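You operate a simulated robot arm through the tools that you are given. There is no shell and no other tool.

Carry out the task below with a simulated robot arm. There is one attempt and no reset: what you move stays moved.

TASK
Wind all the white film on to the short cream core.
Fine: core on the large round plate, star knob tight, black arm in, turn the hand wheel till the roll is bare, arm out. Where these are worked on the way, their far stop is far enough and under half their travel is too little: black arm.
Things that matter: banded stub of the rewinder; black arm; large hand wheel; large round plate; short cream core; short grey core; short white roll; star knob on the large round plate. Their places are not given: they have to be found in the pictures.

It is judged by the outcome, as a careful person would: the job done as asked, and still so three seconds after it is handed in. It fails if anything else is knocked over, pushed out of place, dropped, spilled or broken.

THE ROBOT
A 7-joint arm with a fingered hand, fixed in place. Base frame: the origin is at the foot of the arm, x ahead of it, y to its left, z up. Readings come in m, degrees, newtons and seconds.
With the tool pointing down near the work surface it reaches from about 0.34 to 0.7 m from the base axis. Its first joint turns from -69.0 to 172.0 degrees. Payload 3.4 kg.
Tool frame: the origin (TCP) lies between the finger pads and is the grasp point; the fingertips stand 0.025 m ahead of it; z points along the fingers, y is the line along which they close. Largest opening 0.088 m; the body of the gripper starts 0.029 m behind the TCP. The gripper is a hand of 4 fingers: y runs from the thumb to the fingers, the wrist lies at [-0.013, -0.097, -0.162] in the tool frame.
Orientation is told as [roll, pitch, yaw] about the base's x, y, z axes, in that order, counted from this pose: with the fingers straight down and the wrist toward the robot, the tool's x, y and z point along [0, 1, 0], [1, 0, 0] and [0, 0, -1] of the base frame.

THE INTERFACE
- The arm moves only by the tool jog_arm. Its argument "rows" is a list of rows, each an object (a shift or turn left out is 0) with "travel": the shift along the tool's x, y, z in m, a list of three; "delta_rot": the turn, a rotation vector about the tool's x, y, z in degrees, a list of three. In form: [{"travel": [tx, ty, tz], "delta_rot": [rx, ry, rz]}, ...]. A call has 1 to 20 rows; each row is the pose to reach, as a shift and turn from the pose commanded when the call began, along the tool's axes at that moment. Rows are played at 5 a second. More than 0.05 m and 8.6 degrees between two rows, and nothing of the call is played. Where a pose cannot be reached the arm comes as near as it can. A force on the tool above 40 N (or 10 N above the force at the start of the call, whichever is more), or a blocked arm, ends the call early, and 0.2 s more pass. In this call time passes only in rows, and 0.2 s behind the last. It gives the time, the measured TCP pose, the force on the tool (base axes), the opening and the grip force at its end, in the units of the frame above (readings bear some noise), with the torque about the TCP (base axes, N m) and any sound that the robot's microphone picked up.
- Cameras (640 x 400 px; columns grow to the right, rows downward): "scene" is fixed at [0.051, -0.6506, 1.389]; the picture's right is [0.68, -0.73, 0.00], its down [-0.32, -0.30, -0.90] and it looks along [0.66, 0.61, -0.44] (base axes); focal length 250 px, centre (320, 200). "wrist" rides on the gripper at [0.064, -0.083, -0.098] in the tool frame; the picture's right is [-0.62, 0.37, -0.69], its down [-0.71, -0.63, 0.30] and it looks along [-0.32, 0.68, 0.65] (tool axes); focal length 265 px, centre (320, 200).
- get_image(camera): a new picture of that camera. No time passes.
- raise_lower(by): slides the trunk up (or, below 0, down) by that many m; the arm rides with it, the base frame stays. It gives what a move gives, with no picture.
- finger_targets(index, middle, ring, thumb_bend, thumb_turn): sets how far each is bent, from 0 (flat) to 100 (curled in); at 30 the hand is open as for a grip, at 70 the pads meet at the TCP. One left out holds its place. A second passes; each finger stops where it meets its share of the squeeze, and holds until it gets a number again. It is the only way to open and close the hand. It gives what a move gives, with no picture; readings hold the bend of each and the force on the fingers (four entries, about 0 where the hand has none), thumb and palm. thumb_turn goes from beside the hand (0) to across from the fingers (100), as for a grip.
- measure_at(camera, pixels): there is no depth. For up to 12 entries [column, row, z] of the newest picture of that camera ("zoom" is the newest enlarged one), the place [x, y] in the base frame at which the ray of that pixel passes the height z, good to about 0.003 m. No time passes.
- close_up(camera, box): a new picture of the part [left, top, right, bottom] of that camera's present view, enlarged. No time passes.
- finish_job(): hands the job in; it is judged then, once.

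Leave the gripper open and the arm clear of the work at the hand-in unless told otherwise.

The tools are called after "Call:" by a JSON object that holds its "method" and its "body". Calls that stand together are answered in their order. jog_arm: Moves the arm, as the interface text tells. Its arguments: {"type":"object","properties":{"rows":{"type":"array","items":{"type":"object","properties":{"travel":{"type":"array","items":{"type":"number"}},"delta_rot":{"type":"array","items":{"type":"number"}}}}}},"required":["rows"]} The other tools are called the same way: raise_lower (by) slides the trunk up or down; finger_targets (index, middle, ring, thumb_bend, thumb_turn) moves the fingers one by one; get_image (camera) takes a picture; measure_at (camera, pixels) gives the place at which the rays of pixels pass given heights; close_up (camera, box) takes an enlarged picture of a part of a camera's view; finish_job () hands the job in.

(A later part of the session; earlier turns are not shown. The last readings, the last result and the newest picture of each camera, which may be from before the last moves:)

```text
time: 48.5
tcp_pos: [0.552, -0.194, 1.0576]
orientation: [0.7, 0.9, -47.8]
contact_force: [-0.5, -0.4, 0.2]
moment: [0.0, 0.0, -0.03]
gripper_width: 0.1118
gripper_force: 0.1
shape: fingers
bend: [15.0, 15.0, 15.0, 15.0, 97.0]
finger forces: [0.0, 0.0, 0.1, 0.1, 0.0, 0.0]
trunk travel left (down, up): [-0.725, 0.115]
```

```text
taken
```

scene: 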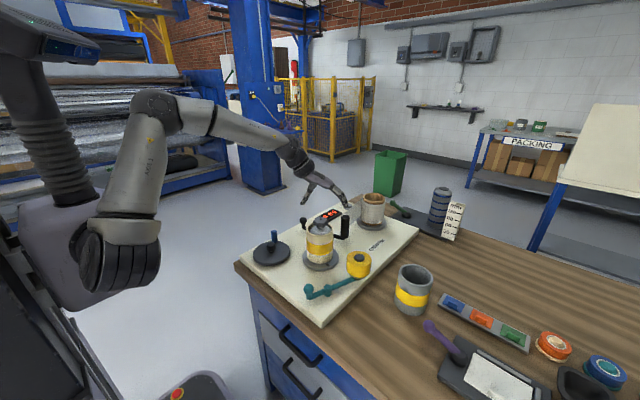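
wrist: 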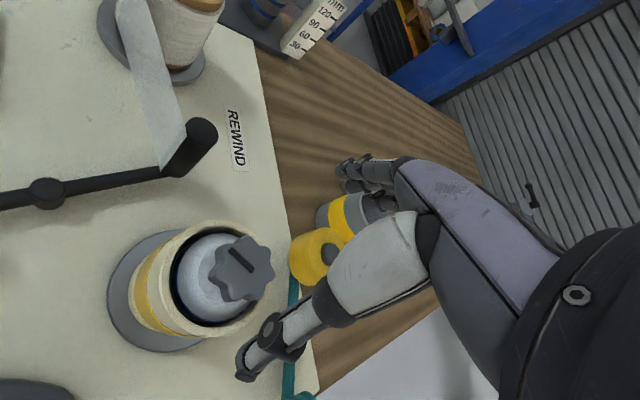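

Hand is clear. Next the black arm: its ball sits at about (0.629,-0.024,0.878), pivot (0.647,-0.09). I move above the ball and turn the tool to yaw 0 so thumb and fingers straddle it along x.

Call:
{"method": "jog_arm", "body": {"rows": [{"travel": [0.0285, -0.0124, 0], "delta_rot": [0, 0, -8]}, {"travel": [0.057, -0.0247, 0], "delta_rot": [0, 0, -16]}, {"travel": [0.0857, -0.0371, 0], "delta_rot": [0, 0, -24]}, {"travel": [0.1142, -0.0495, 0], "delta_rot": [0, 0, -32]}, {"travel": [0.1428, -0.0618, 0], "delta_rot": [0, 0, -40]}, {"travel": [0.1713, -0.0742, 0], "delta_rot": [0, 0, -47]}]}}

Call:
{"method": "get_image", "body": {"camera": "wrist"}}

Call:
{"method": "get_image", "body": {"camera": "scene"}}

```text
time: 49.9
tcp_pos: [0.6293, -0.0173, 1.0561]
orientation: [0.0, -0.1, 0.2]
contact_force: [0.0, 0.2, 0.2]
moment: [0.0, -0.04, 0.02]
gripper_width: 0.112
gripper_force: 0.0
shape: fingers
bend: [15.0, 15.0, 15.0, 15.0, 97.0]
finger forces: [0.0, 0.0, 0.1, 0.0, 0.0, 0.0]
trunk travel left (down, up): [-0.725, 0.115]
```

```text
taken
```

wrist: 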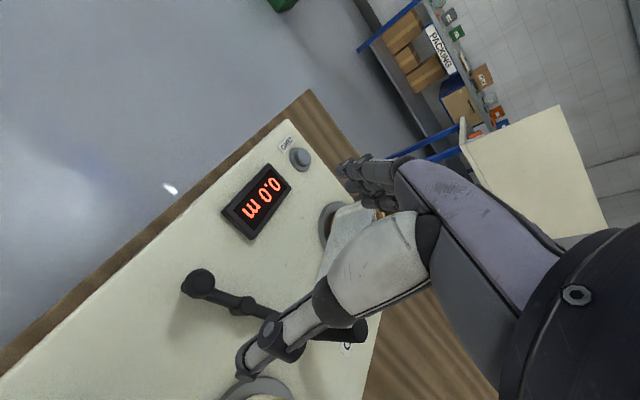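

```text
taken
```

scene: 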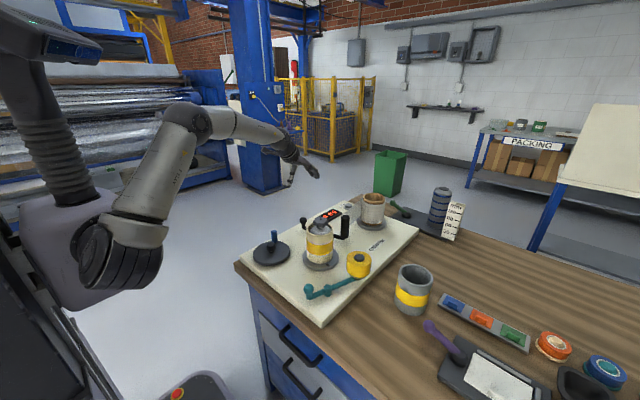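

The ball shows at about (199,284) in the wrist view, the pivot at (246,305). I measure them.

Call:
{"method": "measure_at", "body": {"camera": "wrist", "pixels": [[199, 283, 0.87], [199, 283, 0.88], [199, 283, 0.89], [246, 304, 0.86], [246, 304, 0.87], [356, 330, 0.94], [258, 200, 0.845]]}}

Call:
{"method": "close_up", "body": {"camera": "scene", "box": [280, 190, 376, 260]}}

```text
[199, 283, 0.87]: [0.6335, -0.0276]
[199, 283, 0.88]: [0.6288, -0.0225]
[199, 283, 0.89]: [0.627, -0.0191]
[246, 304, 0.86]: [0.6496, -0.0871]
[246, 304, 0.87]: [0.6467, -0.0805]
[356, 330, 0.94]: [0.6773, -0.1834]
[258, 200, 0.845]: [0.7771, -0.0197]
```

```text
5.71 times, centred on (328, 225) of scene
```

zoom: 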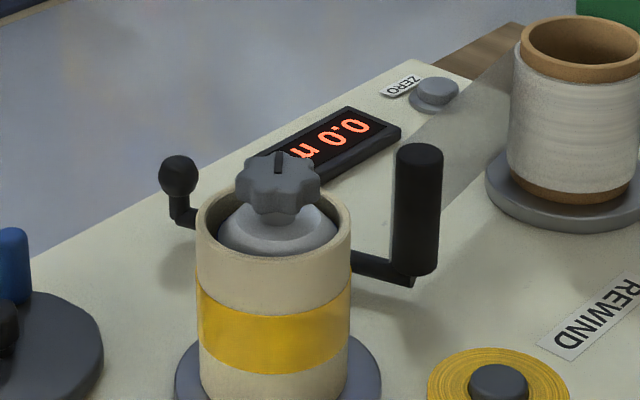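

Ball (0.630,-0.024,0.878). I pre-shape the hand to about 50 mm opening and lower it around the ball.

Call:
{"method": "finger_targets", "body": {"index": 46, "middle": 46, "ring": 46, "thumb_bend": 46}}

Call:
{"method": "jog_arm", "body": {"rows": [{"travel": [-0.0067, 0.0007, 0.04]}, {"travel": [-0.0067, 0.0007, 0.08]}, {"travel": [-0.0067, 0.0007, 0.11]}, {"travel": [-0.0067, 0.0007, 0.13]}]}}

Call:
{"method": "get_image", "body": {"camera": "wrist"}}

Call:
{"method": "close_up", "body": {"camera": "scene", "box": [260, 180, 356, 250]}}

```text
time: 50.9
tcp_pos: [0.6291, -0.0188, 1.0574]
orientation: [0.0, 0.0, 0.0]
contact_force: [0.1, 0.6, -0.6]
moment: [-0.01, -0.02, 0.0]
gripper_width: 0.0511
gripper_force: 0.0
shape: fingers
bend: [46.0, 46.0, 46.0, 46.0, 97.0]
finger forces: [0.0, 0.0, 0.1, 0.0, 0.0, 0.0]
trunk travel left (down, up): [-0.725, 0.115]
```

```text
time: 51.9
tcp_pos: [0.6295, -0.024, 0.9274]
orientation: [0.0, 0.0, 0.1]
contact_force: [-0.2, -0.3, 0.9]
moment: [0.01, -0.02, -0.02]
gripper_width: 0.0509
gripper_force: 0.2
shape: fingers
bend: [46.0, 46.0, 46.0, 46.0, 97.0]
finger forces: [0.0, 0.1, 0.1, 0.1, 0.0, 0.0]
trunk travel left (down, up): [-0.725, 0.115]
```

```text
taken
```

wrist: 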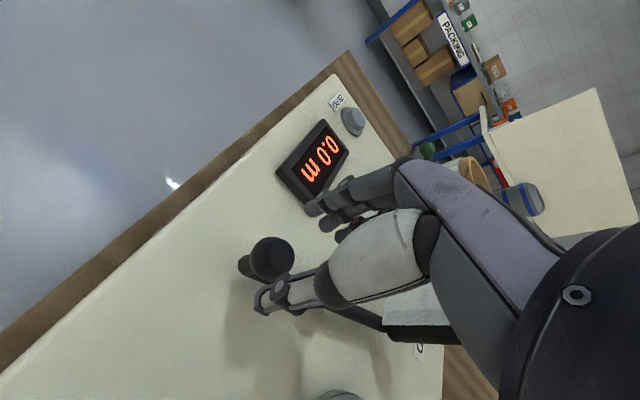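

```text
5.71 times, centred on (308, 215) of scene
```

zoom: 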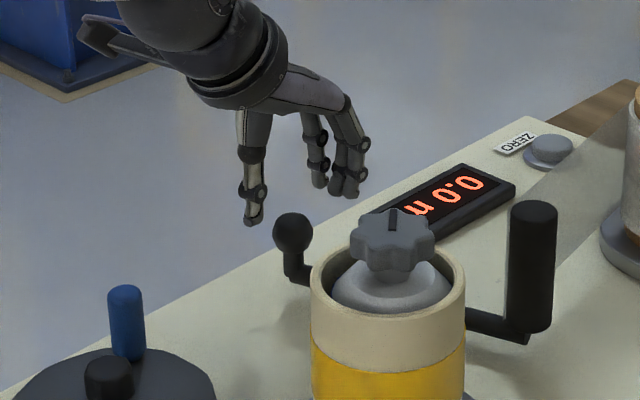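

The ball lies between thumb (zoom 252,215) and fingers (345,190). I lower 0.042 m more.

Call:
{"method": "jog_arm", "body": {"rows": [{"travel": [0, 0, 0.015]}, {"travel": [0, 0, 0.03]}, {"travel": [0, 0, 0.043]}]}}

Call:
{"method": "close_up", "body": {"camera": "scene", "box": [260, 180, 356, 250]}}

Call:
{"method": "get_image", "body": {"camera": "wrist"}}

```text
time: 52.7
tcp_pos: [0.629, -0.0232, 0.8852]
orientation: [0.0, -0.1, -0.1]
contact_force: [1.0, 0.5, -0.3]
moment: [0.01, -0.03, -0.05]
gripper_width: 0.051
gripper_force: 0.0
shape: fingers
bend: [46.0, 46.0, 46.0, 46.0, 97.0]
finger forces: [0.0, 0.0, 0.1, 0.0, 0.0, 0.0]
trunk travel left (down, up): [-0.725, 0.115]
```

```text
5.71 times, centred on (308, 215) of scene
```

zoom: 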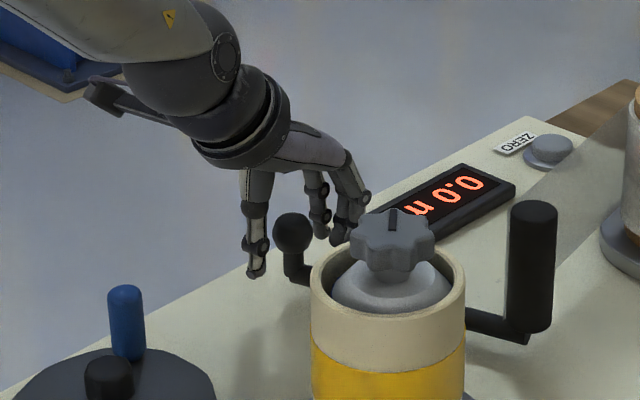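

```text
taken
```

wrist: 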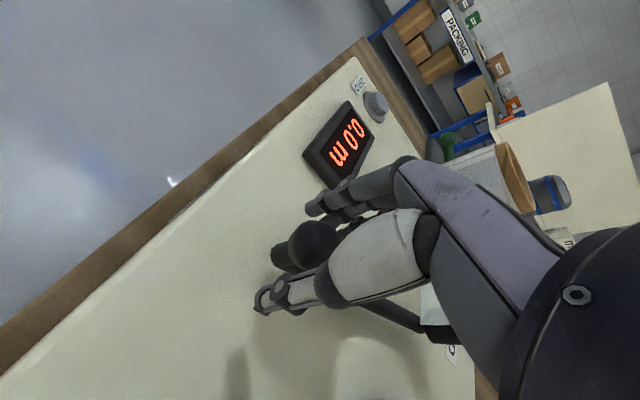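

The ball is between thumb and fingers. I push it toward +x along its arc (arm swings clockwise, roller toward the core), watching the force.

Call:
{"method": "jog_arm", "body": {"rows": [{"travel": [0.0015, 0.0135, 0]}, {"travel": [0.002, 0.02, 0]}, {"travel": [0.0025, 0.0265, 0]}, {"travel": [0.0025, 0.0325, 0]}, {"travel": [0.0022, 0.038, 0]}]}}

Call:
{"method": "close_up", "body": {"camera": "scene", "box": [260, 180, 388, 260]}}

Call:
{"method": "get_image", "body": {"camera": "wrist"}}

```text
time: 53.9
tcp_pos: [0.6685, -0.0218, 0.8855]
orientation: [0.1, 0.0, 0.0]
contact_force: [0.3, 0.3, -0.8]
moment: [0.03, 0.02, -0.02]
gripper_width: 0.0511
gripper_force: 0.1
shape: fingers
bend: [46.0, 46.0, 46.0, 46.0, 97.0]
finger forces: [0.0, 0.0, 0.0, 0.1, 0.0, 0.0]
trunk travel left (down, up): [-0.725, 0.115]
```

```text
5.00 times, centred on (324, 220) of scene
```

zoom: 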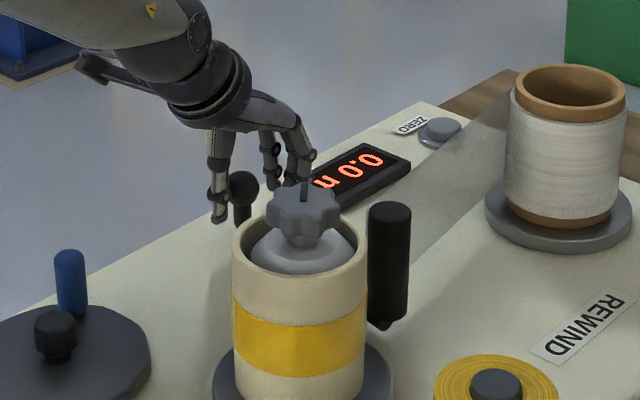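

```text
taken
```

wrist: 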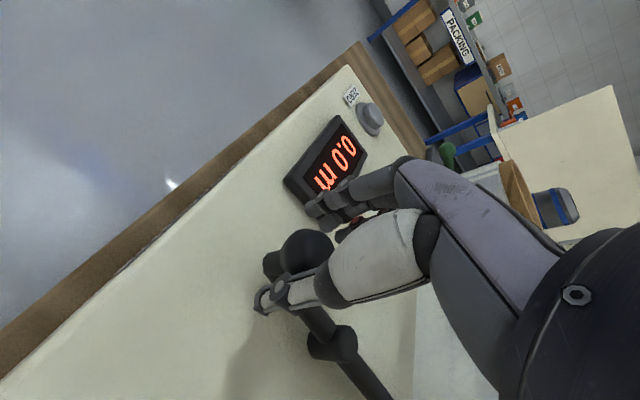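

The arm swings freely and the roller approaches the core. I continue the push.

Call:
{"method": "jog_arm", "body": {"rows": [{"travel": [-0.0007, 0.0055, 0]}, {"travel": [-0.002, 0.011, 0]}, {"travel": [-0.0037, 0.0165, 0]}, {"travel": [-0.006, 0.022, 0]}]}}

Call:
{"method": "close_up", "body": {"camera": "scene", "box": [260, 180, 388, 260]}}

Call:
{"method": "get_image", "body": {"camera": "wrist"}}

```text
time: 54.9
tcp_pos: [0.6881, -0.026, 0.888]
orientation: [-0.1, 0.0, 0.0]
contact_force: [-6.1, 2.1, -1.1]
moment: [0.03, -0.03, 0.0]
gripper_width: 0.0565
gripper_force: 2.7
shape: fingers
bend: [46.0, 46.0, 46.0, 42.0, 96.0]
finger forces: [0.0, 0.1, 0.1, 0.0, 5.3, 0.0]
trunk travel left (down, up): [-0.725, 0.115]
```

```text
5.00 times, centred on (324, 220) of scene
```

zoom: 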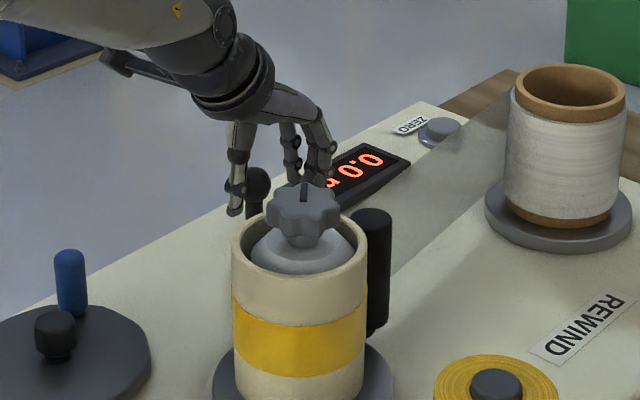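

```text
taken
```

wrist: 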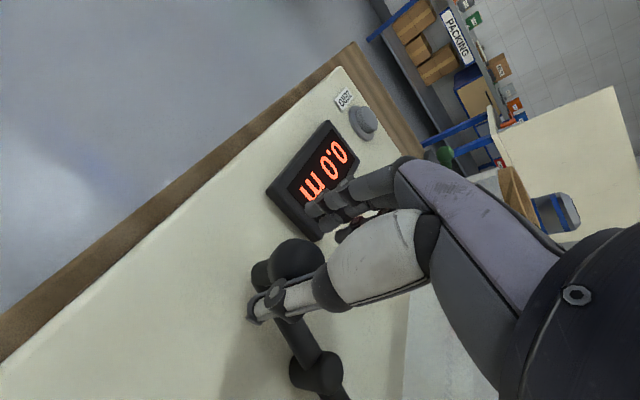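

The roller now stands next to the core and the thumb feels 6 N. I press a little more to make sure it is at its stop.

Call:
{"method": "jog_arm", "body": {"rows": [{"travel": [-0.001, 0.004, 0]}, {"travel": [-0.002, 0.008, 0]}]}}

Call:
{"method": "close_up", "body": {"camera": "scene", "box": [290, 190, 386, 260]}}

```text
time: 55.5
tcp_pos: [0.6944, -0.0286, 0.8876]
orientation: [-0.1, 0.1, 0.1]
contact_force: [-13.9, 3.9, -2.0]
moment: [0.0, -0.02, -0.08]
gripper_width: 0.0642
gripper_force: 6.5
shape: fingers
bend: [46.0, 46.0, 46.0, 37.0, 95.0]
finger forces: [0.0, 0.0, 0.1, 0.1, 11.8, 0.0]
trunk travel left (down, up): [-0.725, 0.115]
```

```text
5.71 times, centred on (338, 225) of scene
```

zoom: 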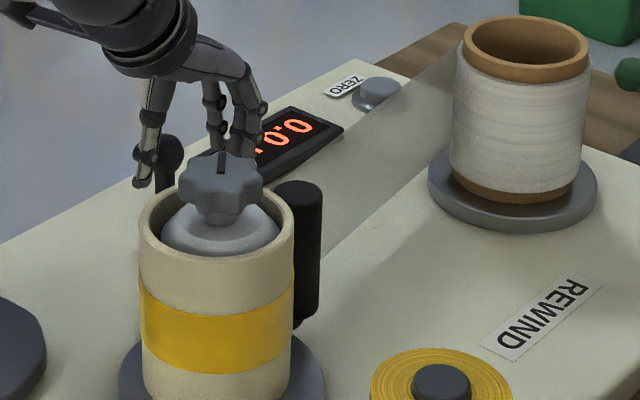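

At 14 N the thumb just bends: the arm is at its stop. I back the hand off 16 mm so it is centred on the ball without touching, then lift away.

Call:
{"method": "jog_arm", "body": {"rows": [{"travel": [0.0, -0.01, 0]}, {"travel": [0.0, -0.02, 0]}, {"travel": [0.0, -0.02, -0.03]}, {"travel": [0.0, -0.02, -0.07]}, {"travel": [0, -0.02, -0.11]}]}}

Call:
{"method": "close_up", "body": {"camera": "scene", "box": [260, 180, 388, 260]}}

Call:
{"method": "get_image", "body": {"camera": "wrist"}}

```text
time: 56.7
tcp_pos: [0.6744, -0.0309, 0.997]
orientation: [0.0, 0.0, 0.1]
contact_force: [1.0, 0.2, -0.4]
moment: [0.03, 0.0, -0.01]
gripper_width: 0.0509
gripper_force: 0.1
shape: fingers
bend: [46.0, 46.0, 46.0, 46.0, 97.0]
finger forces: [0.1, 0.0, 0.0, 0.0, 0.0, 0.1]
trunk travel left (down, up): [-0.725, 0.115]
```

```text
5.00 times, centred on (324, 220) of scene
```

zoom: 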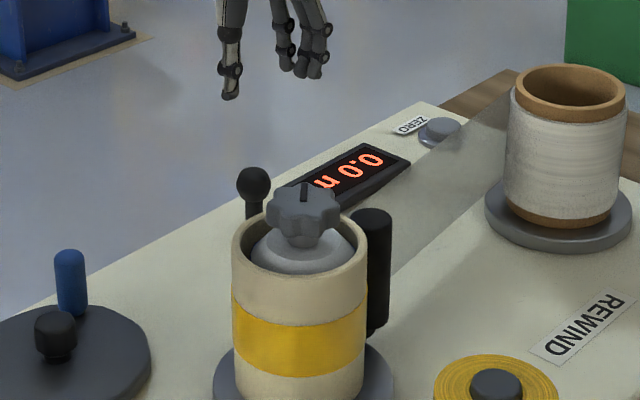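

```text
taken
```

wrist: 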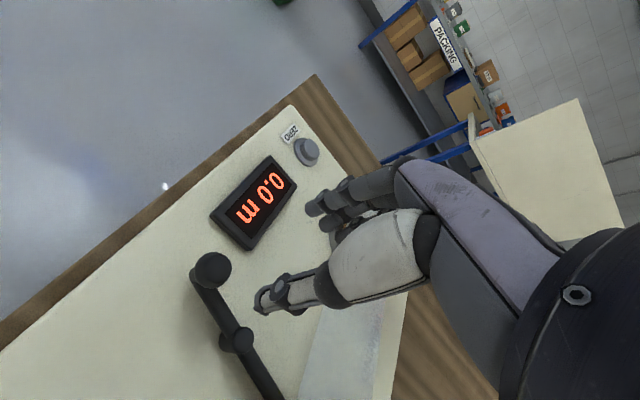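

The black arm stays in. Now to the hand wheel: I rise a little and move toward (0.40,-0.05), where the wheel can be seen and measured.

Call:
{"method": "jog_arm", "body": {"rows": [{"travel": [0, -0.02, -0.04]}, {"travel": [-0.003, -0.06, -0.06]}, {"travel": [-0.006, -0.1, -0.06]}, {"travel": [-0.009, -0.14, -0.06]}, {"travel": [-0.012, -0.18, -0.06]}, {"travel": [-0.015, -0.22, -0.06]}, {"travel": [-0.018, -0.26, -0.06]}, {"travel": [-0.02, -0.3, -0.06]}]}}

Call:
{"method": "get_image", "body": {"camera": "wrist"}}

Call:
{"method": "get_image", "body": {"camera": "scene"}}

```text
time: 58.5
tcp_pos: [0.3766, -0.0534, 1.0588]
orientation: [0.2, -0.3, 0.1]
contact_force: [-0.5, -0.4, -0.2]
moment: [0.02, 0.04, -0.01]
gripper_width: 0.0509
gripper_force: 0.1
shape: fingers
bend: [46.0, 46.0, 46.0, 46.0, 98.0]
finger forces: [0.0, 0.1, 0.0, 0.0, 0.0, 0.1]
trunk travel left (down, up): [-0.725, 0.115]
```

```text
taken
```

wrist: 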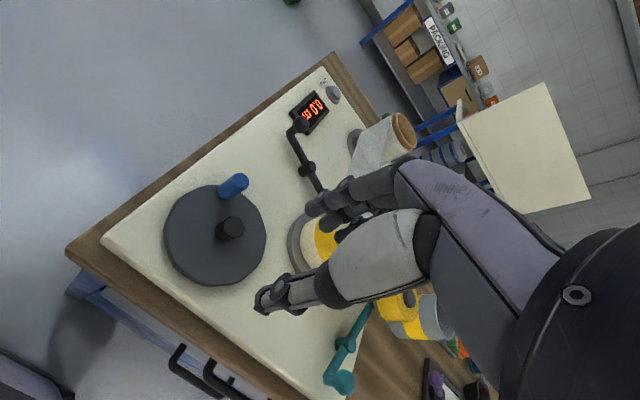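

```text
taken
```

scene: 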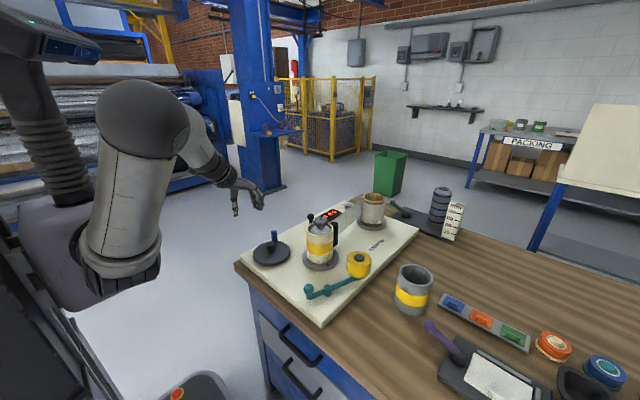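

The wheel is in full view (wrist ~215,237), blue knob top at ~(240,181), hub top at ~(233,226). I zoom in on both cameras to measure.

Call:
{"method": "close_up", "body": {"camera": "wrist", "box": [135, 160, 295, 300]}}

Call:
{"method": "close_up", "body": {"camera": "scene", "box": [240, 220, 304, 270]}}

```text
2.86 times, centred on (215, 230) of wrist
```

zoom: 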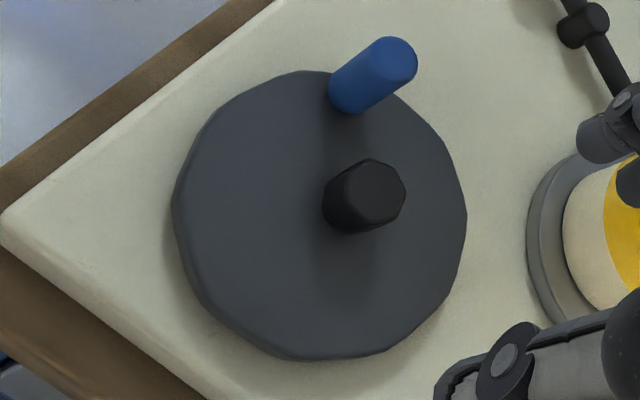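

```text
8.00 times, centred on (272, 245) of scene
```

zoom: 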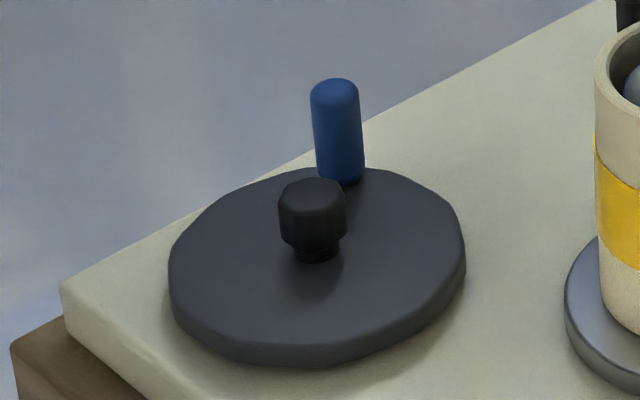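

I measure both views of knob top, hub top and disc edges.

Call:
{"method": "measure_at", "body": {"camera": "wrist", "pixels": [[241.6, 181.7, 0.88], [241.6, 181.7, 0.89], [241.6, 181.7, 0.9], [236, 224.8, 0.86], [236, 224.8, 0.87], [163.6, 231.8, 0.843], [266.5, 235.3, 0.843], [211.5, 184.5, 0.843], [211.5, 286.4, 0.843], [223.8, 194.3, 0.845]]}}

Call:
{"method": "measure_at", "body": {"camera": "scene", "pixels": [[273.9, 231.3, 0.88], [273.9, 231.3, 0.89], [273.9, 231.3, 0.9], [271, 243.8, 0.86], [271, 243.8, 0.87], [253, 252.8, 0.843], [290.3, 251.3, 0.843], [275.8, 241, 0.843], [269.5, 263.5, 0.843]]}}

```text
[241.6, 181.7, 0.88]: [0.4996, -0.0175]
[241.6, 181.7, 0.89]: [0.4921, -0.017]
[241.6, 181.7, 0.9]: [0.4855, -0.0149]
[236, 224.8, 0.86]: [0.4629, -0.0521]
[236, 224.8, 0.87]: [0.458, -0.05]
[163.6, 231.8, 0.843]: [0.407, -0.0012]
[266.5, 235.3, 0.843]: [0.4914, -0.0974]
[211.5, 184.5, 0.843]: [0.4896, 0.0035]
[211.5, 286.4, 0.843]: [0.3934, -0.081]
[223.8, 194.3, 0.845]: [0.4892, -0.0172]
```

```text
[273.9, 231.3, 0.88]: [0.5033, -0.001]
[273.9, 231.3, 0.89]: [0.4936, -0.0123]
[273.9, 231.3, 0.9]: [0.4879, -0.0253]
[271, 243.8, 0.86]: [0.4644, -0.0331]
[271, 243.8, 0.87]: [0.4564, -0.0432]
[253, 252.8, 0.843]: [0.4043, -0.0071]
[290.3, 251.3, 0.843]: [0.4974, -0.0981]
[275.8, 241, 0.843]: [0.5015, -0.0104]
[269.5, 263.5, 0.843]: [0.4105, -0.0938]
```

Knob top at (0.490,-0.017,0.893), hub (0.453,-0.048): crank radius about 0.049, angle about 40 degrees. I move above the knob and go down to TCP z about 0.887 with the 51 mm opening.

Call:
{"method": "jog_arm", "body": {"rows": [{"travel": [0.012, 0.038, 0.02]}, {"travel": [0.024, 0.076, 0.05]}, {"travel": [0.0364, 0.1134, 0.08]}, {"travel": [0.0364, 0.1134, 0.11]}, {"travel": [0.0364, 0.1134, 0.13]}]}}

Call:
{"method": "get_image", "body": {"camera": "wrist"}}

Call:
{"method": "close_up", "body": {"camera": "scene", "box": [230, 190, 326, 270]}}

```text
time: 59.7
tcp_pos: [0.4905, -0.0185, 0.9308]
orientation: [-0.7, 1.6, -0.3]
contact_force: [0.6, -0.5, 0.3]
moment: [0.01, -0.01, 0.01]
gripper_width: 0.0508
gripper_force: 0.1
shape: fingers
bend: [46.0, 46.0, 46.0, 46.0, 98.0]
finger forces: [0.0, 0.0, 0.0, 0.0, 0.1, 0.1]
out of reach, approached as far as the arm can: row 5
trunk travel left (down, up): [-0.725, 0.115]
```

```text
taken
```

wrist: 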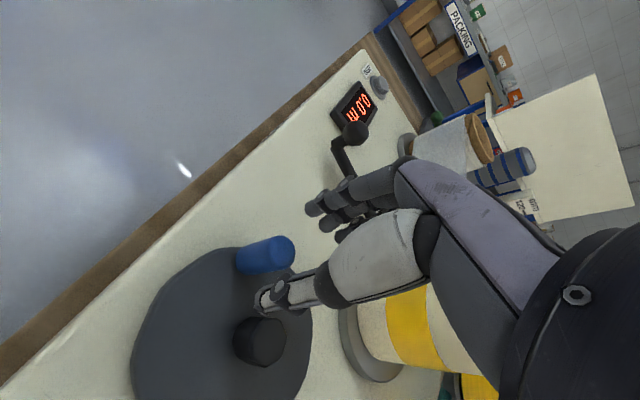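

```text
5.00 times, centred on (278, 230) of scene
```

zoom: 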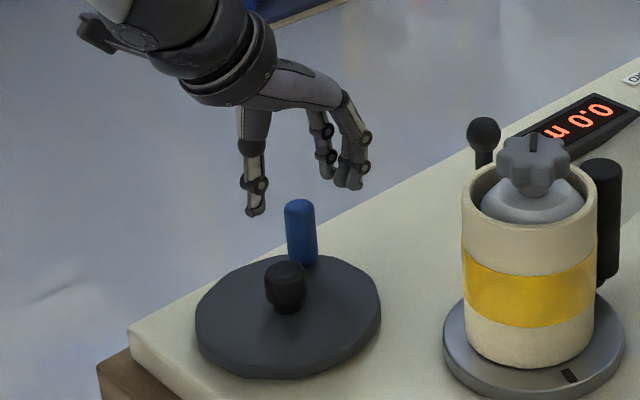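

This close to the robot the arm cannot reach lower with the trunk this high. I raise the hand 0.15 m, then lower the trunk 0.18 m (the elbow is high up, away from the table), and look again.

Call:
{"method": "jog_arm", "body": {"rows": [{"travel": [0, 0, -0.05]}, {"travel": [0, 0, -0.1]}, {"travel": [0, 0, -0.15]}]}}

Call:
{"method": "raise_lower", "body": {"by": -0.12}}

Call:
{"method": "get_image", "body": {"camera": "scene"}}

```text
time: 60.5
tcp_pos: [0.4894, -0.0116, 1.0742]
orientation: [0.0, 0.0, 0.1]
contact_force: [-0.5, -0.3, 0.3]
moment: [0.0, -0.01, -0.02]
gripper_width: 0.0507
gripper_force: 0.0
shape: fingers
bend: [46.0, 46.0, 46.0, 46.0, 98.0]
finger forces: [0.0, 0.0, 0.0, 0.1, 0.0, 0.0]
trunk travel left (down, up): [-0.725, 0.115]
```

```text
time: 62.0
tcp_pos: [0.4907, -0.0116, 0.9554]
orientation: [0.0, 0.0, 0.0]
contact_force: [-0.2, -0.8, -0.3]
moment: [0.02, 0.0, 0.01]
gripper_width: 0.0507
gripper_force: 0.1
shape: fingers
bend: [46.0, 46.0, 46.0, 46.0, 98.0]
finger forces: [0.0, 0.0, 0.0, 0.0, 0.0, 0.0]
trunk travel left (down, up): [-0.605, 0.235]
```

```text
taken
```

scene: 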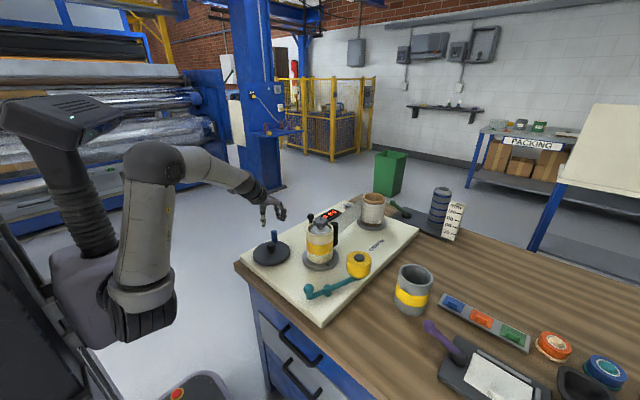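

Position is good. I shift 5 mm to centre over the knob (-0.017) and lower the trunk another 0.06 m, bringing the TCP to about 0.895 with the knob between thumb and fingers.

Call:
{"method": "jog_arm", "body": {"rows": [{"travel": [-0.0055, 0.0, 0]}]}}

Call:
{"method": "raise_lower", "body": {"by": -0.05}}

Call:
{"method": "get_image", "body": {"camera": "wrist"}}

Call:
{"method": "close_up", "body": {"camera": "scene", "box": [230, 190, 326, 270]}}

```text
time: 62.4
tcp_pos: [0.4896, -0.0177, 0.9548]
orientation: [0.0, 0.0, 0.1]
contact_force: [0.3, -1.0, -0.9]
moment: [-0.01, -0.01, -0.04]
gripper_width: 0.0506
gripper_force: 0.1
shape: fingers
bend: [46.0, 46.0, 46.0, 46.0, 98.0]
finger forces: [0.0, 0.1, 0.0, 0.0, 0.0, 0.1]
trunk travel left (down, up): [-0.605, 0.235]
```

```text
time: 63.4
tcp_pos: [0.4902, -0.0178, 0.9048]
orientation: [-0.1, 0.1, 0.0]
contact_force: [-0.3, -0.6, 0.2]
moment: [0.02, 0.0, 0.03]
gripper_width: 0.0506
gripper_force: 0.1
shape: fingers
bend: [46.0, 46.0, 46.0, 46.0, 98.0]
finger forces: [0.1, 0.0, 0.0, 0.0, 0.1, 0.1]
trunk travel left (down, up): [-0.555, 0.285]
```

```text
taken
```

wrist: 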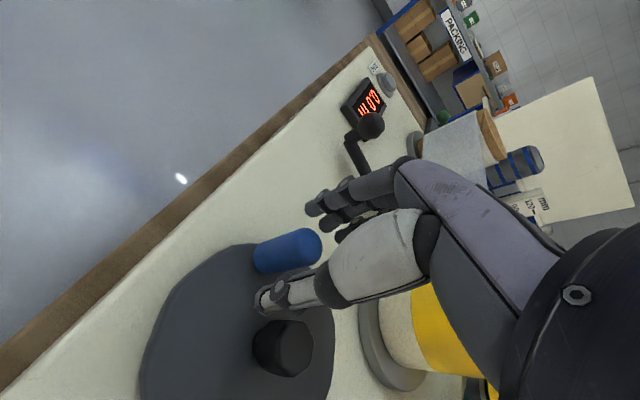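

```text
5.00 times, centred on (278, 230) of scene
```

zoom: 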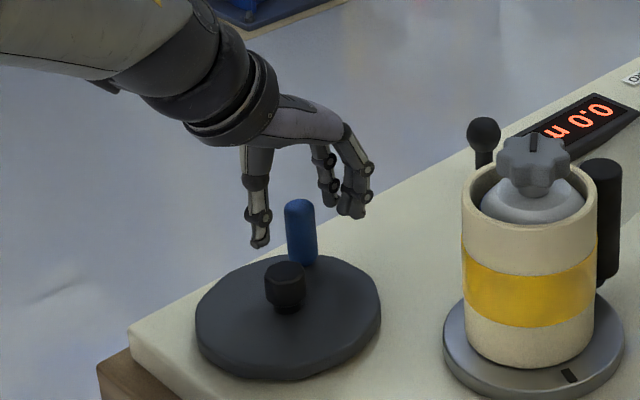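

The knob lies between thumb and fingers. I go 17 mm further down and close the fingers on it.

Call:
{"method": "jog_arm", "body": {"rows": [{"travel": [0, 0, 0.009]}, {"travel": [0, 0, 0.017]}]}}

Call:
{"method": "finger_targets", "body": {"index": 64, "middle": 64, "ring": 64, "thumb_bend": 64}}

Call:
{"method": "close_up", "body": {"camera": "scene", "box": [230, 190, 326, 270]}}

Call:
{"method": "get_image", "body": {"camera": "wrist"}}

```text
time: 64.0
tcp_pos: [0.4888, -0.018, 0.8874]
orientation: [0.0, 0.0, 0.0]
contact_force: [-0.1, 1.1, -0.3]
moment: [-0.01, 0.02, -0.03]
gripper_width: 0.0506
gripper_force: 0.1
shape: fingers
bend: [46.0, 46.0, 46.0, 46.0, 98.0]
finger forces: [0.1, 0.0, 0.0, 0.1, 0.1, 0.0]
trunk travel left (down, up): [-0.555, 0.285]
```

```text
time: 65.0
tcp_pos: [0.4897, -0.018, 0.8878]
orientation: [0.0, 0.0, 0.0]
contact_force: [0.1, -0.5, -0.2]
moment: [0.02, -0.02, 0.01]
gripper_width: 0.0161
gripper_force: 1.9
shape: fingers
bend: [61.0, 64.0, 64.0, 62.0, 98.0]
finger forces: [1.5, 0.2, 0.0, 0.1, 1.0, 0.0]
trunk travel left (down, up): [-0.555, 0.285]
```

```text
5.00 times, centred on (278, 230) of scene
```

zoom: 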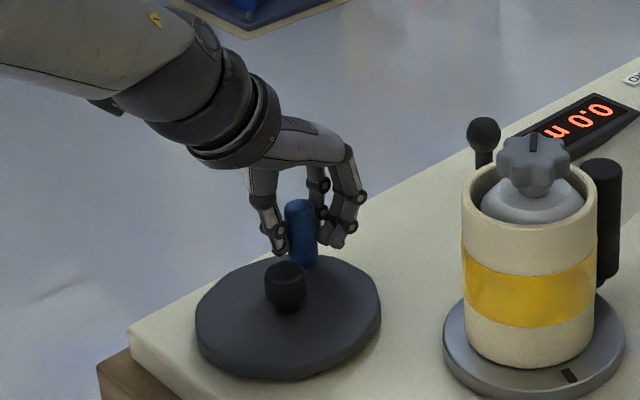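

```text
taken
```

wrist: 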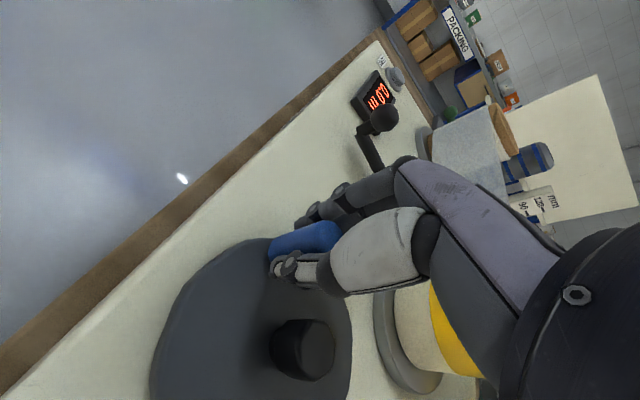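

The knob is lightly held (index 1.5 N, thumb 1 N). I close a bit more for a firmer hold.

Call:
{"method": "finger_targets", "body": {"index": 72, "middle": 72, "ring": 66, "thumb_bend": 70}}

Call:
{"method": "close_up", "body": {"camera": "wrist", "box": [240, 170, 400, 310]}}

```text
time: 66.0
tcp_pos: [0.4907, -0.0179, 0.8864]
orientation: [0.0, 0.2, 0.0]
contact_force: [4.9, -2.3, -1.8]
moment: [-0.01, -0.04, -0.02]
gripper_width: 0.0136
gripper_force: 7.9
shape: fingers
bend: [61.0, 67.0, 66.0, 64.0, 97.0]
finger forces: [7.0, 4.6, 0.0, 0.0, 5.0, 0.1]
trunk travel left (down, up): [-0.555, 0.285]
```

```text
2.86 times, centred on (320, 240) of wrist
```

zoom: 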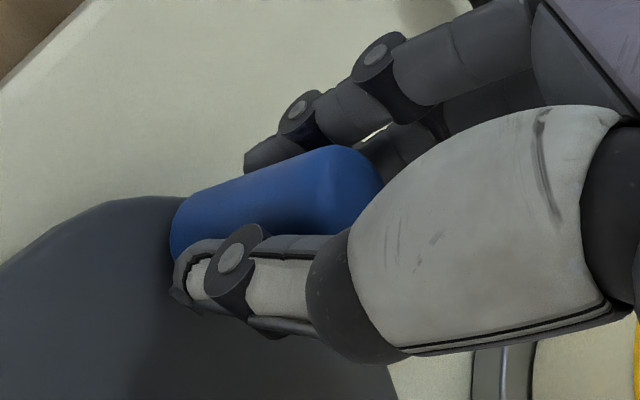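

Held with about 5-7 N. First I test a clockwise crank of about 58 degrees around the hub (radius 0.0485) and check the counter and the film.

Call:
{"method": "jog_arm", "body": {"rows": [{"travel": [-0.0066, 0.0043, 0]}, {"travel": [-0.0133, 0.0074, 0]}, {"travel": [-0.0215, 0.0095, 0]}, {"travel": [-0.0299, 0.0103, 0]}, {"travel": [-0.0383, 0.0095, 0]}, {"travel": [-0.0465, 0.0074, 0]}]}}

Call:
{"method": "close_up", "body": {"camera": "scene", "box": [230, 180, 390, 280]}}

Call:
{"method": "get_image", "body": {"camera": "wrist"}}

```text
time: 67.4
tcp_pos: [0.4949, -0.0665, 0.8868]
orientation: [-0.1, 0.2, -0.2]
contact_force: [1.4, -7.4, -1.8]
moment: [-0.09, 0.0, -0.05]
gripper_width: 0.0
gripper_force: 3.3
shape: fingers
bend: [72.0, 72.0, 66.0, 70.0, 97.0]
finger forces: [6.2, 0.0, 0.0, 0.0, 0.0, 0.1]
trunk travel left (down, up): [-0.555, 0.285]
```

```text
4.00 times, centred on (310, 230) of scene
```

zoom: 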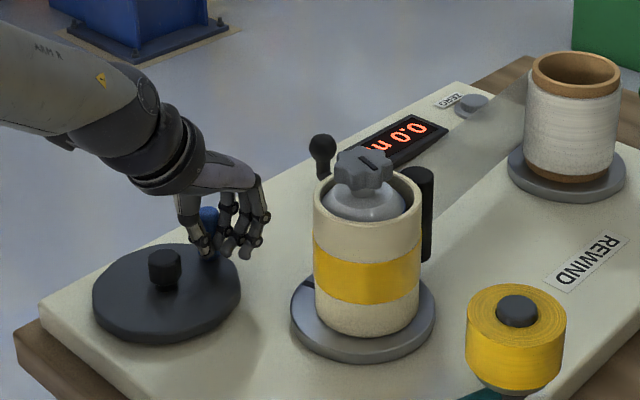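

```text
taken
```

wrist: 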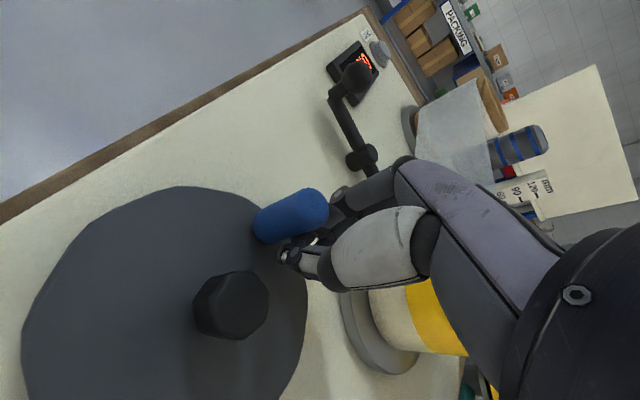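

The knob slipped out sideways past the index finger. I open the hand, back off and re-measure, then grip with a stronger squeeze.

Call:
{"method": "finger_targets", "body": {"index": 30, "middle": 30, "ring": 30, "thumb_bend": 30}}

Call:
{"method": "jog_arm", "body": {"rows": [{"travel": [0, 0, -0.03]}, {"travel": [0, 0, -0.06]}]}}

Call:
{"method": "get_image", "body": {"camera": "wrist"}}

Call:
{"method": "close_up", "body": {"camera": "scene", "box": [290, 190, 402, 280]}}

Call:
{"method": "close_up", "body": {"camera": "scene", "box": [240, 220, 304, 270]}}

```text
time: 68.4
tcp_pos: [0.4974, -0.064, 0.8875]
orientation: [0.1, 0.1, -0.1]
contact_force: [4.5, -3.8, -0.2]
moment: [-0.05, -0.04, 0.16]
gripper_width: 0.0784
gripper_force: 3.0
shape: fingers
bend: [30.0, 30.0, 30.0, 35.0, 100.0]
finger forces: [0.0, 0.0, 0.0, 0.0, 5.1, 0.0]
trunk travel left (down, up): [-0.555, 0.285]
```

```text
time: 69.0
tcp_pos: [0.4967, -0.0635, 0.9487]
orientation: [0.0, 0.0, 0.0]
contact_force: [0.1, -0.5, -0.5]
moment: [0.01, 0.02, -0.02]
gripper_width: 0.0843
gripper_force: 0.1
shape: fingers
bend: [30.0, 30.0, 30.0, 30.0, 98.0]
finger forces: [0.1, 0.1, 0.0, 0.0, 0.0, 0.0]
trunk travel left (down, up): [-0.555, 0.285]
```

```text
taken
```

wrist: 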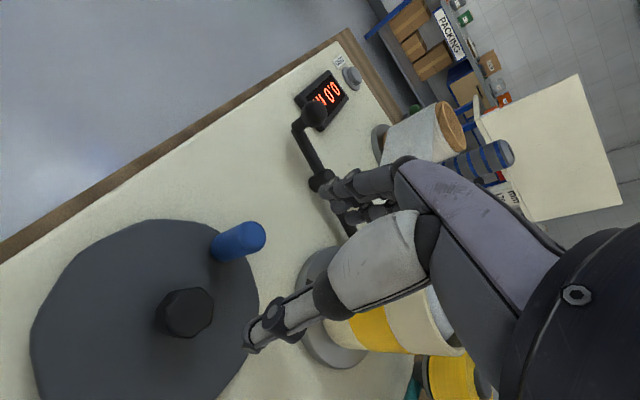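

```text
4.44 times, centred on (346, 235) of scene
```

zoom: 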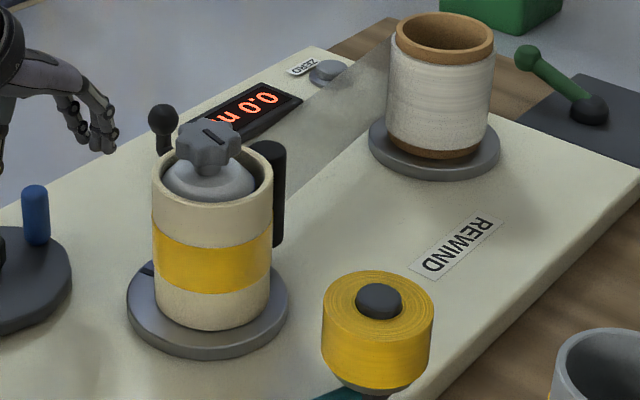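

```text
8.00 times, centred on (272, 245) of scene
```

zoom: 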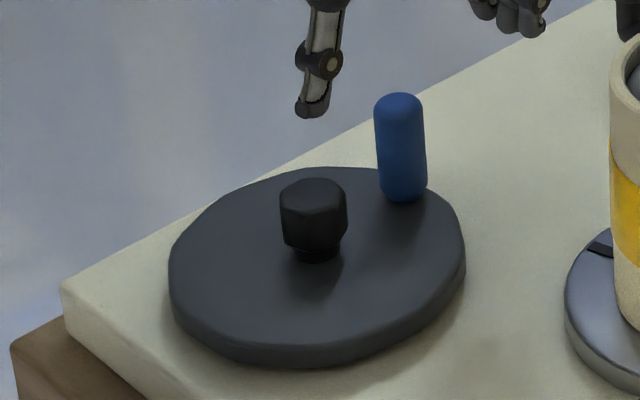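

I measure the knob now (scene 281.9,232.9; wrist top end ~(256,236)).

Call:
{"method": "measure_at", "body": {"camera": "scene", "pixels": [[281.9, 232.9, 0.89], [281.9, 232.9, 0.895], [306.9, 250.3, 0.837]]}}

Call:
{"method": "measure_at", "body": {"camera": "wrist", "pixels": [[256, 236, 0.89], [256, 236, 0.895], [196, 304, 0.873]]}}

```text
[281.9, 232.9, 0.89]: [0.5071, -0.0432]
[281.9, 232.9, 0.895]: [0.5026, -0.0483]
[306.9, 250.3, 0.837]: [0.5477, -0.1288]
```

```text
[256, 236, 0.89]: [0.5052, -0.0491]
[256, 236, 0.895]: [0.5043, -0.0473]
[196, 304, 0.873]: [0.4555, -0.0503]
```

Knob now at (0.504,-0.048), i.e. angle 0: the wheel turned 40 degrees and the plate 157, so the gear is 1:4. The counter still shows 0.0. I re-grip centred on the knob with full squeeze.

Call:
{"method": "finger_targets", "body": {"index": 46, "middle": 46, "ring": 46, "thumb_bend": 46}}

Call:
{"method": "jog_arm", "body": {"rows": [{"travel": [0.0155, 0.0073, 0]}, {"travel": [0.0155, 0.0073, 0.03]}, {"travel": [0.0155, 0.0073, 0.05]}, {"travel": [0.0155, 0.0073, 0.065]}]}}

Call:
{"method": "finger_targets", "body": {"index": 100, "middle": 100, "ring": 66, "thumb_bend": 100}}

Call:
{"method": "get_image", "body": {"camera": "wrist"}}

Call:
{"method": "close_up", "body": {"camera": "scene", "box": [230, 190, 326, 270]}}

```text
time: 70.0
tcp_pos: [0.4961, -0.064, 0.9471]
orientation: [0.0, 0.0, 0.0]
contact_force: [1.2, 0.4, 0.2]
moment: [-0.01, -0.02, 0.0]
gripper_width: 0.0509
gripper_force: 0.1
shape: fingers
bend: [46.0, 46.0, 46.0, 46.0, 98.0]
finger forces: [0.1, 0.0, 0.0, 0.0, 0.0, 0.0]
trunk travel left (down, up): [-0.555, 0.285]
```

```text
time: 71.0
tcp_pos: [0.503, -0.0477, 0.8816]
orientation: [-0.1, -0.1, 0.1]
contact_force: [-0.3, -0.6, 0.2]
moment: [0.0, -0.03, 0.0]
gripper_width: 0.0507
gripper_force: 0.3
shape: fingers
bend: [46.0, 46.0, 46.0, 46.0, 98.0]
finger forces: [0.0, 0.0, 0.0, 0.0, 0.0, 0.1]
trunk travel left (down, up): [-0.555, 0.285]
```

```text
time: 72.0
tcp_pos: [0.5027, -0.049, 0.8789]
orientation: [-0.1, 0.6, 0.0]
contact_force: [-11.6, -5.4, -29.1]
moment: [-0.56, -0.35, 0.06]
gripper_width: 0.0061
gripper_force: 38.9
shape: fingers
bend: [71.0, 74.0, 66.0, 84.0, 86.0]
finger forces: [10.2, 30.2, 0.0, 0.0, 36.9, 0.1]
trunk travel left (down, up): [-0.555, 0.285]
```

```text
taken
```

wrist: 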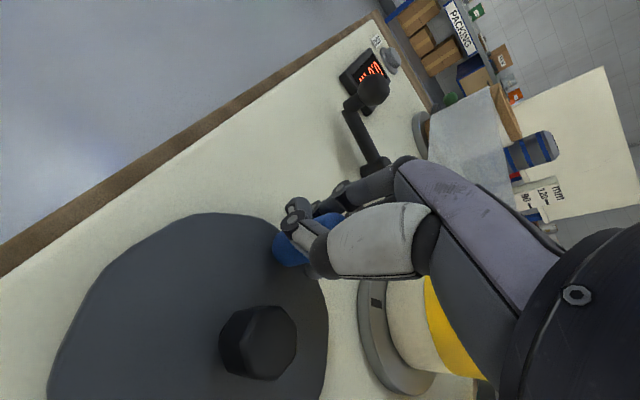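

```text
5.00 times, centred on (278, 230) of scene
```

zoom: 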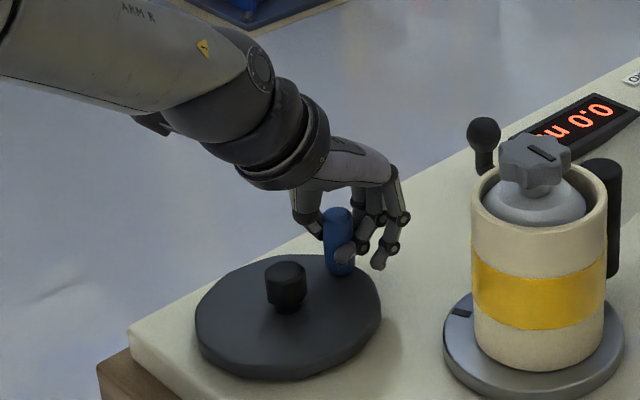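

The squeeze is more than needed (thumb 37 N, pulling on the knob). I relax it somewhat.

Call:
{"method": "finger_targets", "body": {"index": 78, "middle": 78, "ring": 66, "thumb_bend": 74}}

Call:
{"method": "close_up", "body": {"camera": "scene", "box": [230, 190, 326, 270]}}

```text
time: 73.0
tcp_pos: [0.5044, -0.0474, 0.8808]
orientation: [0.1, -0.1, 0.1]
contact_force: [2.7, -3.9, -5.4]
moment: [-0.04, -0.14, 0.02]
gripper_width: 0.0075
gripper_force: 23.9
shape: fingers
bend: [73.0, 76.0, 66.0, 71.0, 89.0]
finger forces: [9.5, 23.1, 0.0, 0.0, 16.0, 0.0]
trunk travel left (down, up): [-0.555, 0.285]
```

```text
5.00 times, centred on (278, 230) of scene
```

zoom: 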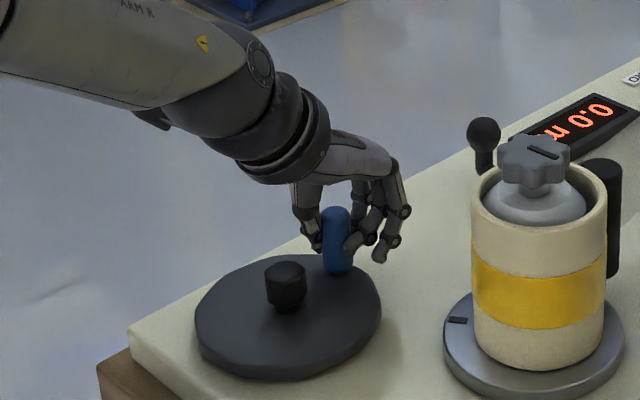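

Grip is now index 9.5, middle 23, thumb 16 N. I crank clockwise a quarter turn about the hub, in 15-degree steps.

Call:
{"method": "jog_arm", "body": {"rows": [{"travel": [-0.0129, -0.0017, 0]}, {"travel": [-0.025, -0.0067, 0]}, {"travel": [-0.0354, -0.0146, 0]}, {"travel": [-0.0433, -0.025, 0]}, {"travel": [-0.0483, -0.0371, 0]}, {"travel": [-0.05, -0.05, 0]}]}}

Call:
{"method": "close_up", "body": {"camera": "scene", "box": [230, 180, 390, 280]}}

Call:
{"method": "get_image", "body": {"camera": "wrist"}}

```text
time: 74.4
tcp_pos: [0.4529, -0.1064, 0.881]
orientation: [0.0, 0.1, -0.4]
contact_force: [3.1, -37.7, 7.5]
moment: [-0.3, -0.1, 0.05]
gripper_width: 0.0069
gripper_force: 36.5
shape: fingers
bend: [73.0, 77.0, 66.0, 71.0, 91.0]
finger forces: [11.5, 48.3, 0.0, 0.0, 12.2, 0.0]
trunk travel left (down, up): [-0.555, 0.285]
```

```text
4.00 times, centred on (310, 230) of scene
```

zoom: 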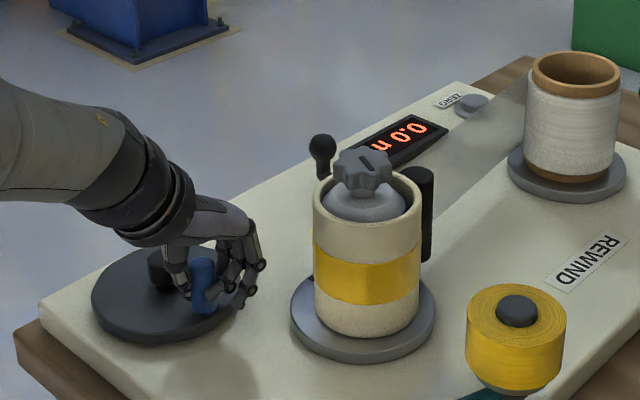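

```text
taken
```

wrist: 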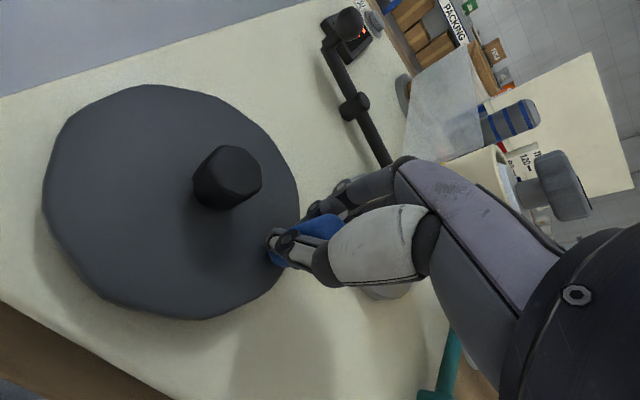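

The wheel turned about 90 degrees (spindle about 360), but the counter still reads 0.0 and the film looks unchanged; also a 38 N sideways load built up because the knob shifted 9 mm in the grip. I let go, lift and inspect core, roller and film closely.

Call:
{"method": "finger_targets", "body": {"index": 35, "middle": 35, "ring": 35, "thumb_bend": 35}}

Call:
{"method": "jog_arm", "body": {"rows": [{"travel": [0, 0, -0.03]}, {"travel": [0, 0, -0.07]}, {"travel": [0, 0, -0.11]}]}}

Call:
{"method": "get_image", "body": {"camera": "wrist"}}

Call:
{"method": "close_up", "body": {"camera": "scene", "box": [290, 190, 402, 270]}}

```text
time: 75.4
tcp_pos: [0.4537, -0.0985, 0.8823]
orientation: [0.1, 0.0, 0.1]
contact_force: [0.5, 0.3, 0.2]
moment: [0.02, 0.03, 0.01]
gripper_width: 0.0736
gripper_force: 0.1
shape: fingers
bend: [35.0, 35.0, 35.0, 35.0, 98.0]
finger forces: [0.0, 0.0, 0.0, 0.1, 0.0, 0.1]
trunk travel left (down, up): [-0.555, 0.285]
```

```text
time: 76.2
tcp_pos: [0.4541, -0.0985, 0.9907]
orientation: [0.1, 0.1, -0.1]
contact_force: [-0.7, -0.7, -0.2]
moment: [0.02, 0.02, -0.03]
gripper_width: 0.0738
gripper_force: 0.1
shape: fingers
bend: [35.0, 35.0, 35.0, 35.0, 98.0]
finger forces: [0.0, 0.1, 0.0, 0.1, 0.0, 0.1]
trunk travel left (down, up): [-0.555, 0.285]
```

```text
taken
```

wrist: 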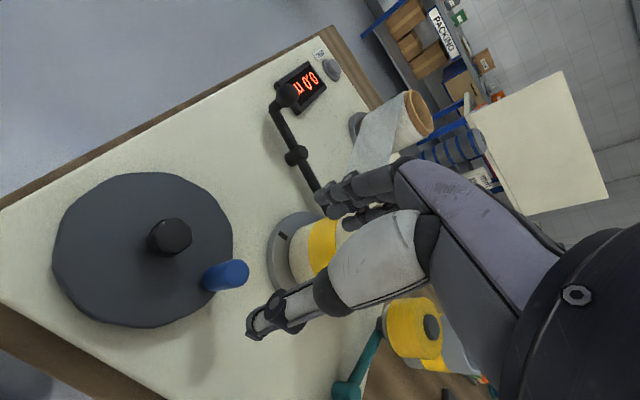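

```text
5.00 times, centred on (346, 230) of scene
```

zoom: 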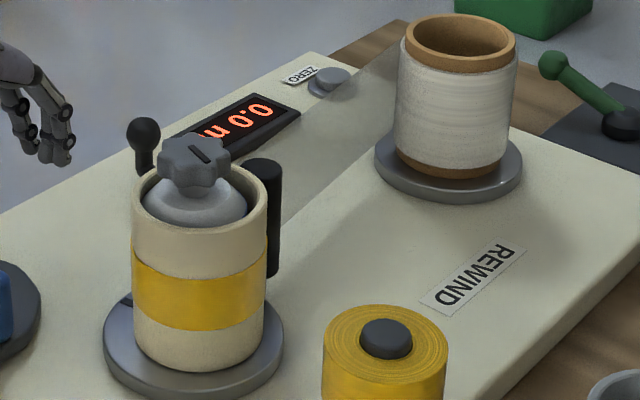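

The counter is still 0.0 after more than one spindle turn clockwise, so I test the other sense. The knob is at about angle -90 (wrist ~(228,275)); I measure it first.

Call:
{"method": "measure_at", "body": {"camera": "wrist", "pixels": [[235, 272, 0.893], [173, 235, 0.875]]}}

Call:
{"method": "close_up", "body": {"camera": "scene", "box": [230, 210, 310, 280]}}

```text
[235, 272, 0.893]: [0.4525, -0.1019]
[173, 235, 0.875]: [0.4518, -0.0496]
```

```text
5.71 times, centred on (270, 245) of scene
```

zoom: 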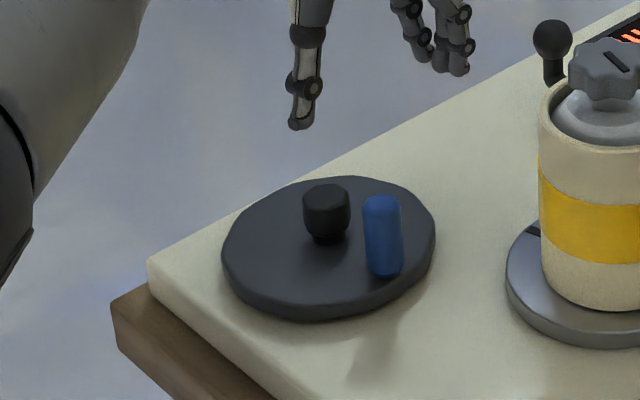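

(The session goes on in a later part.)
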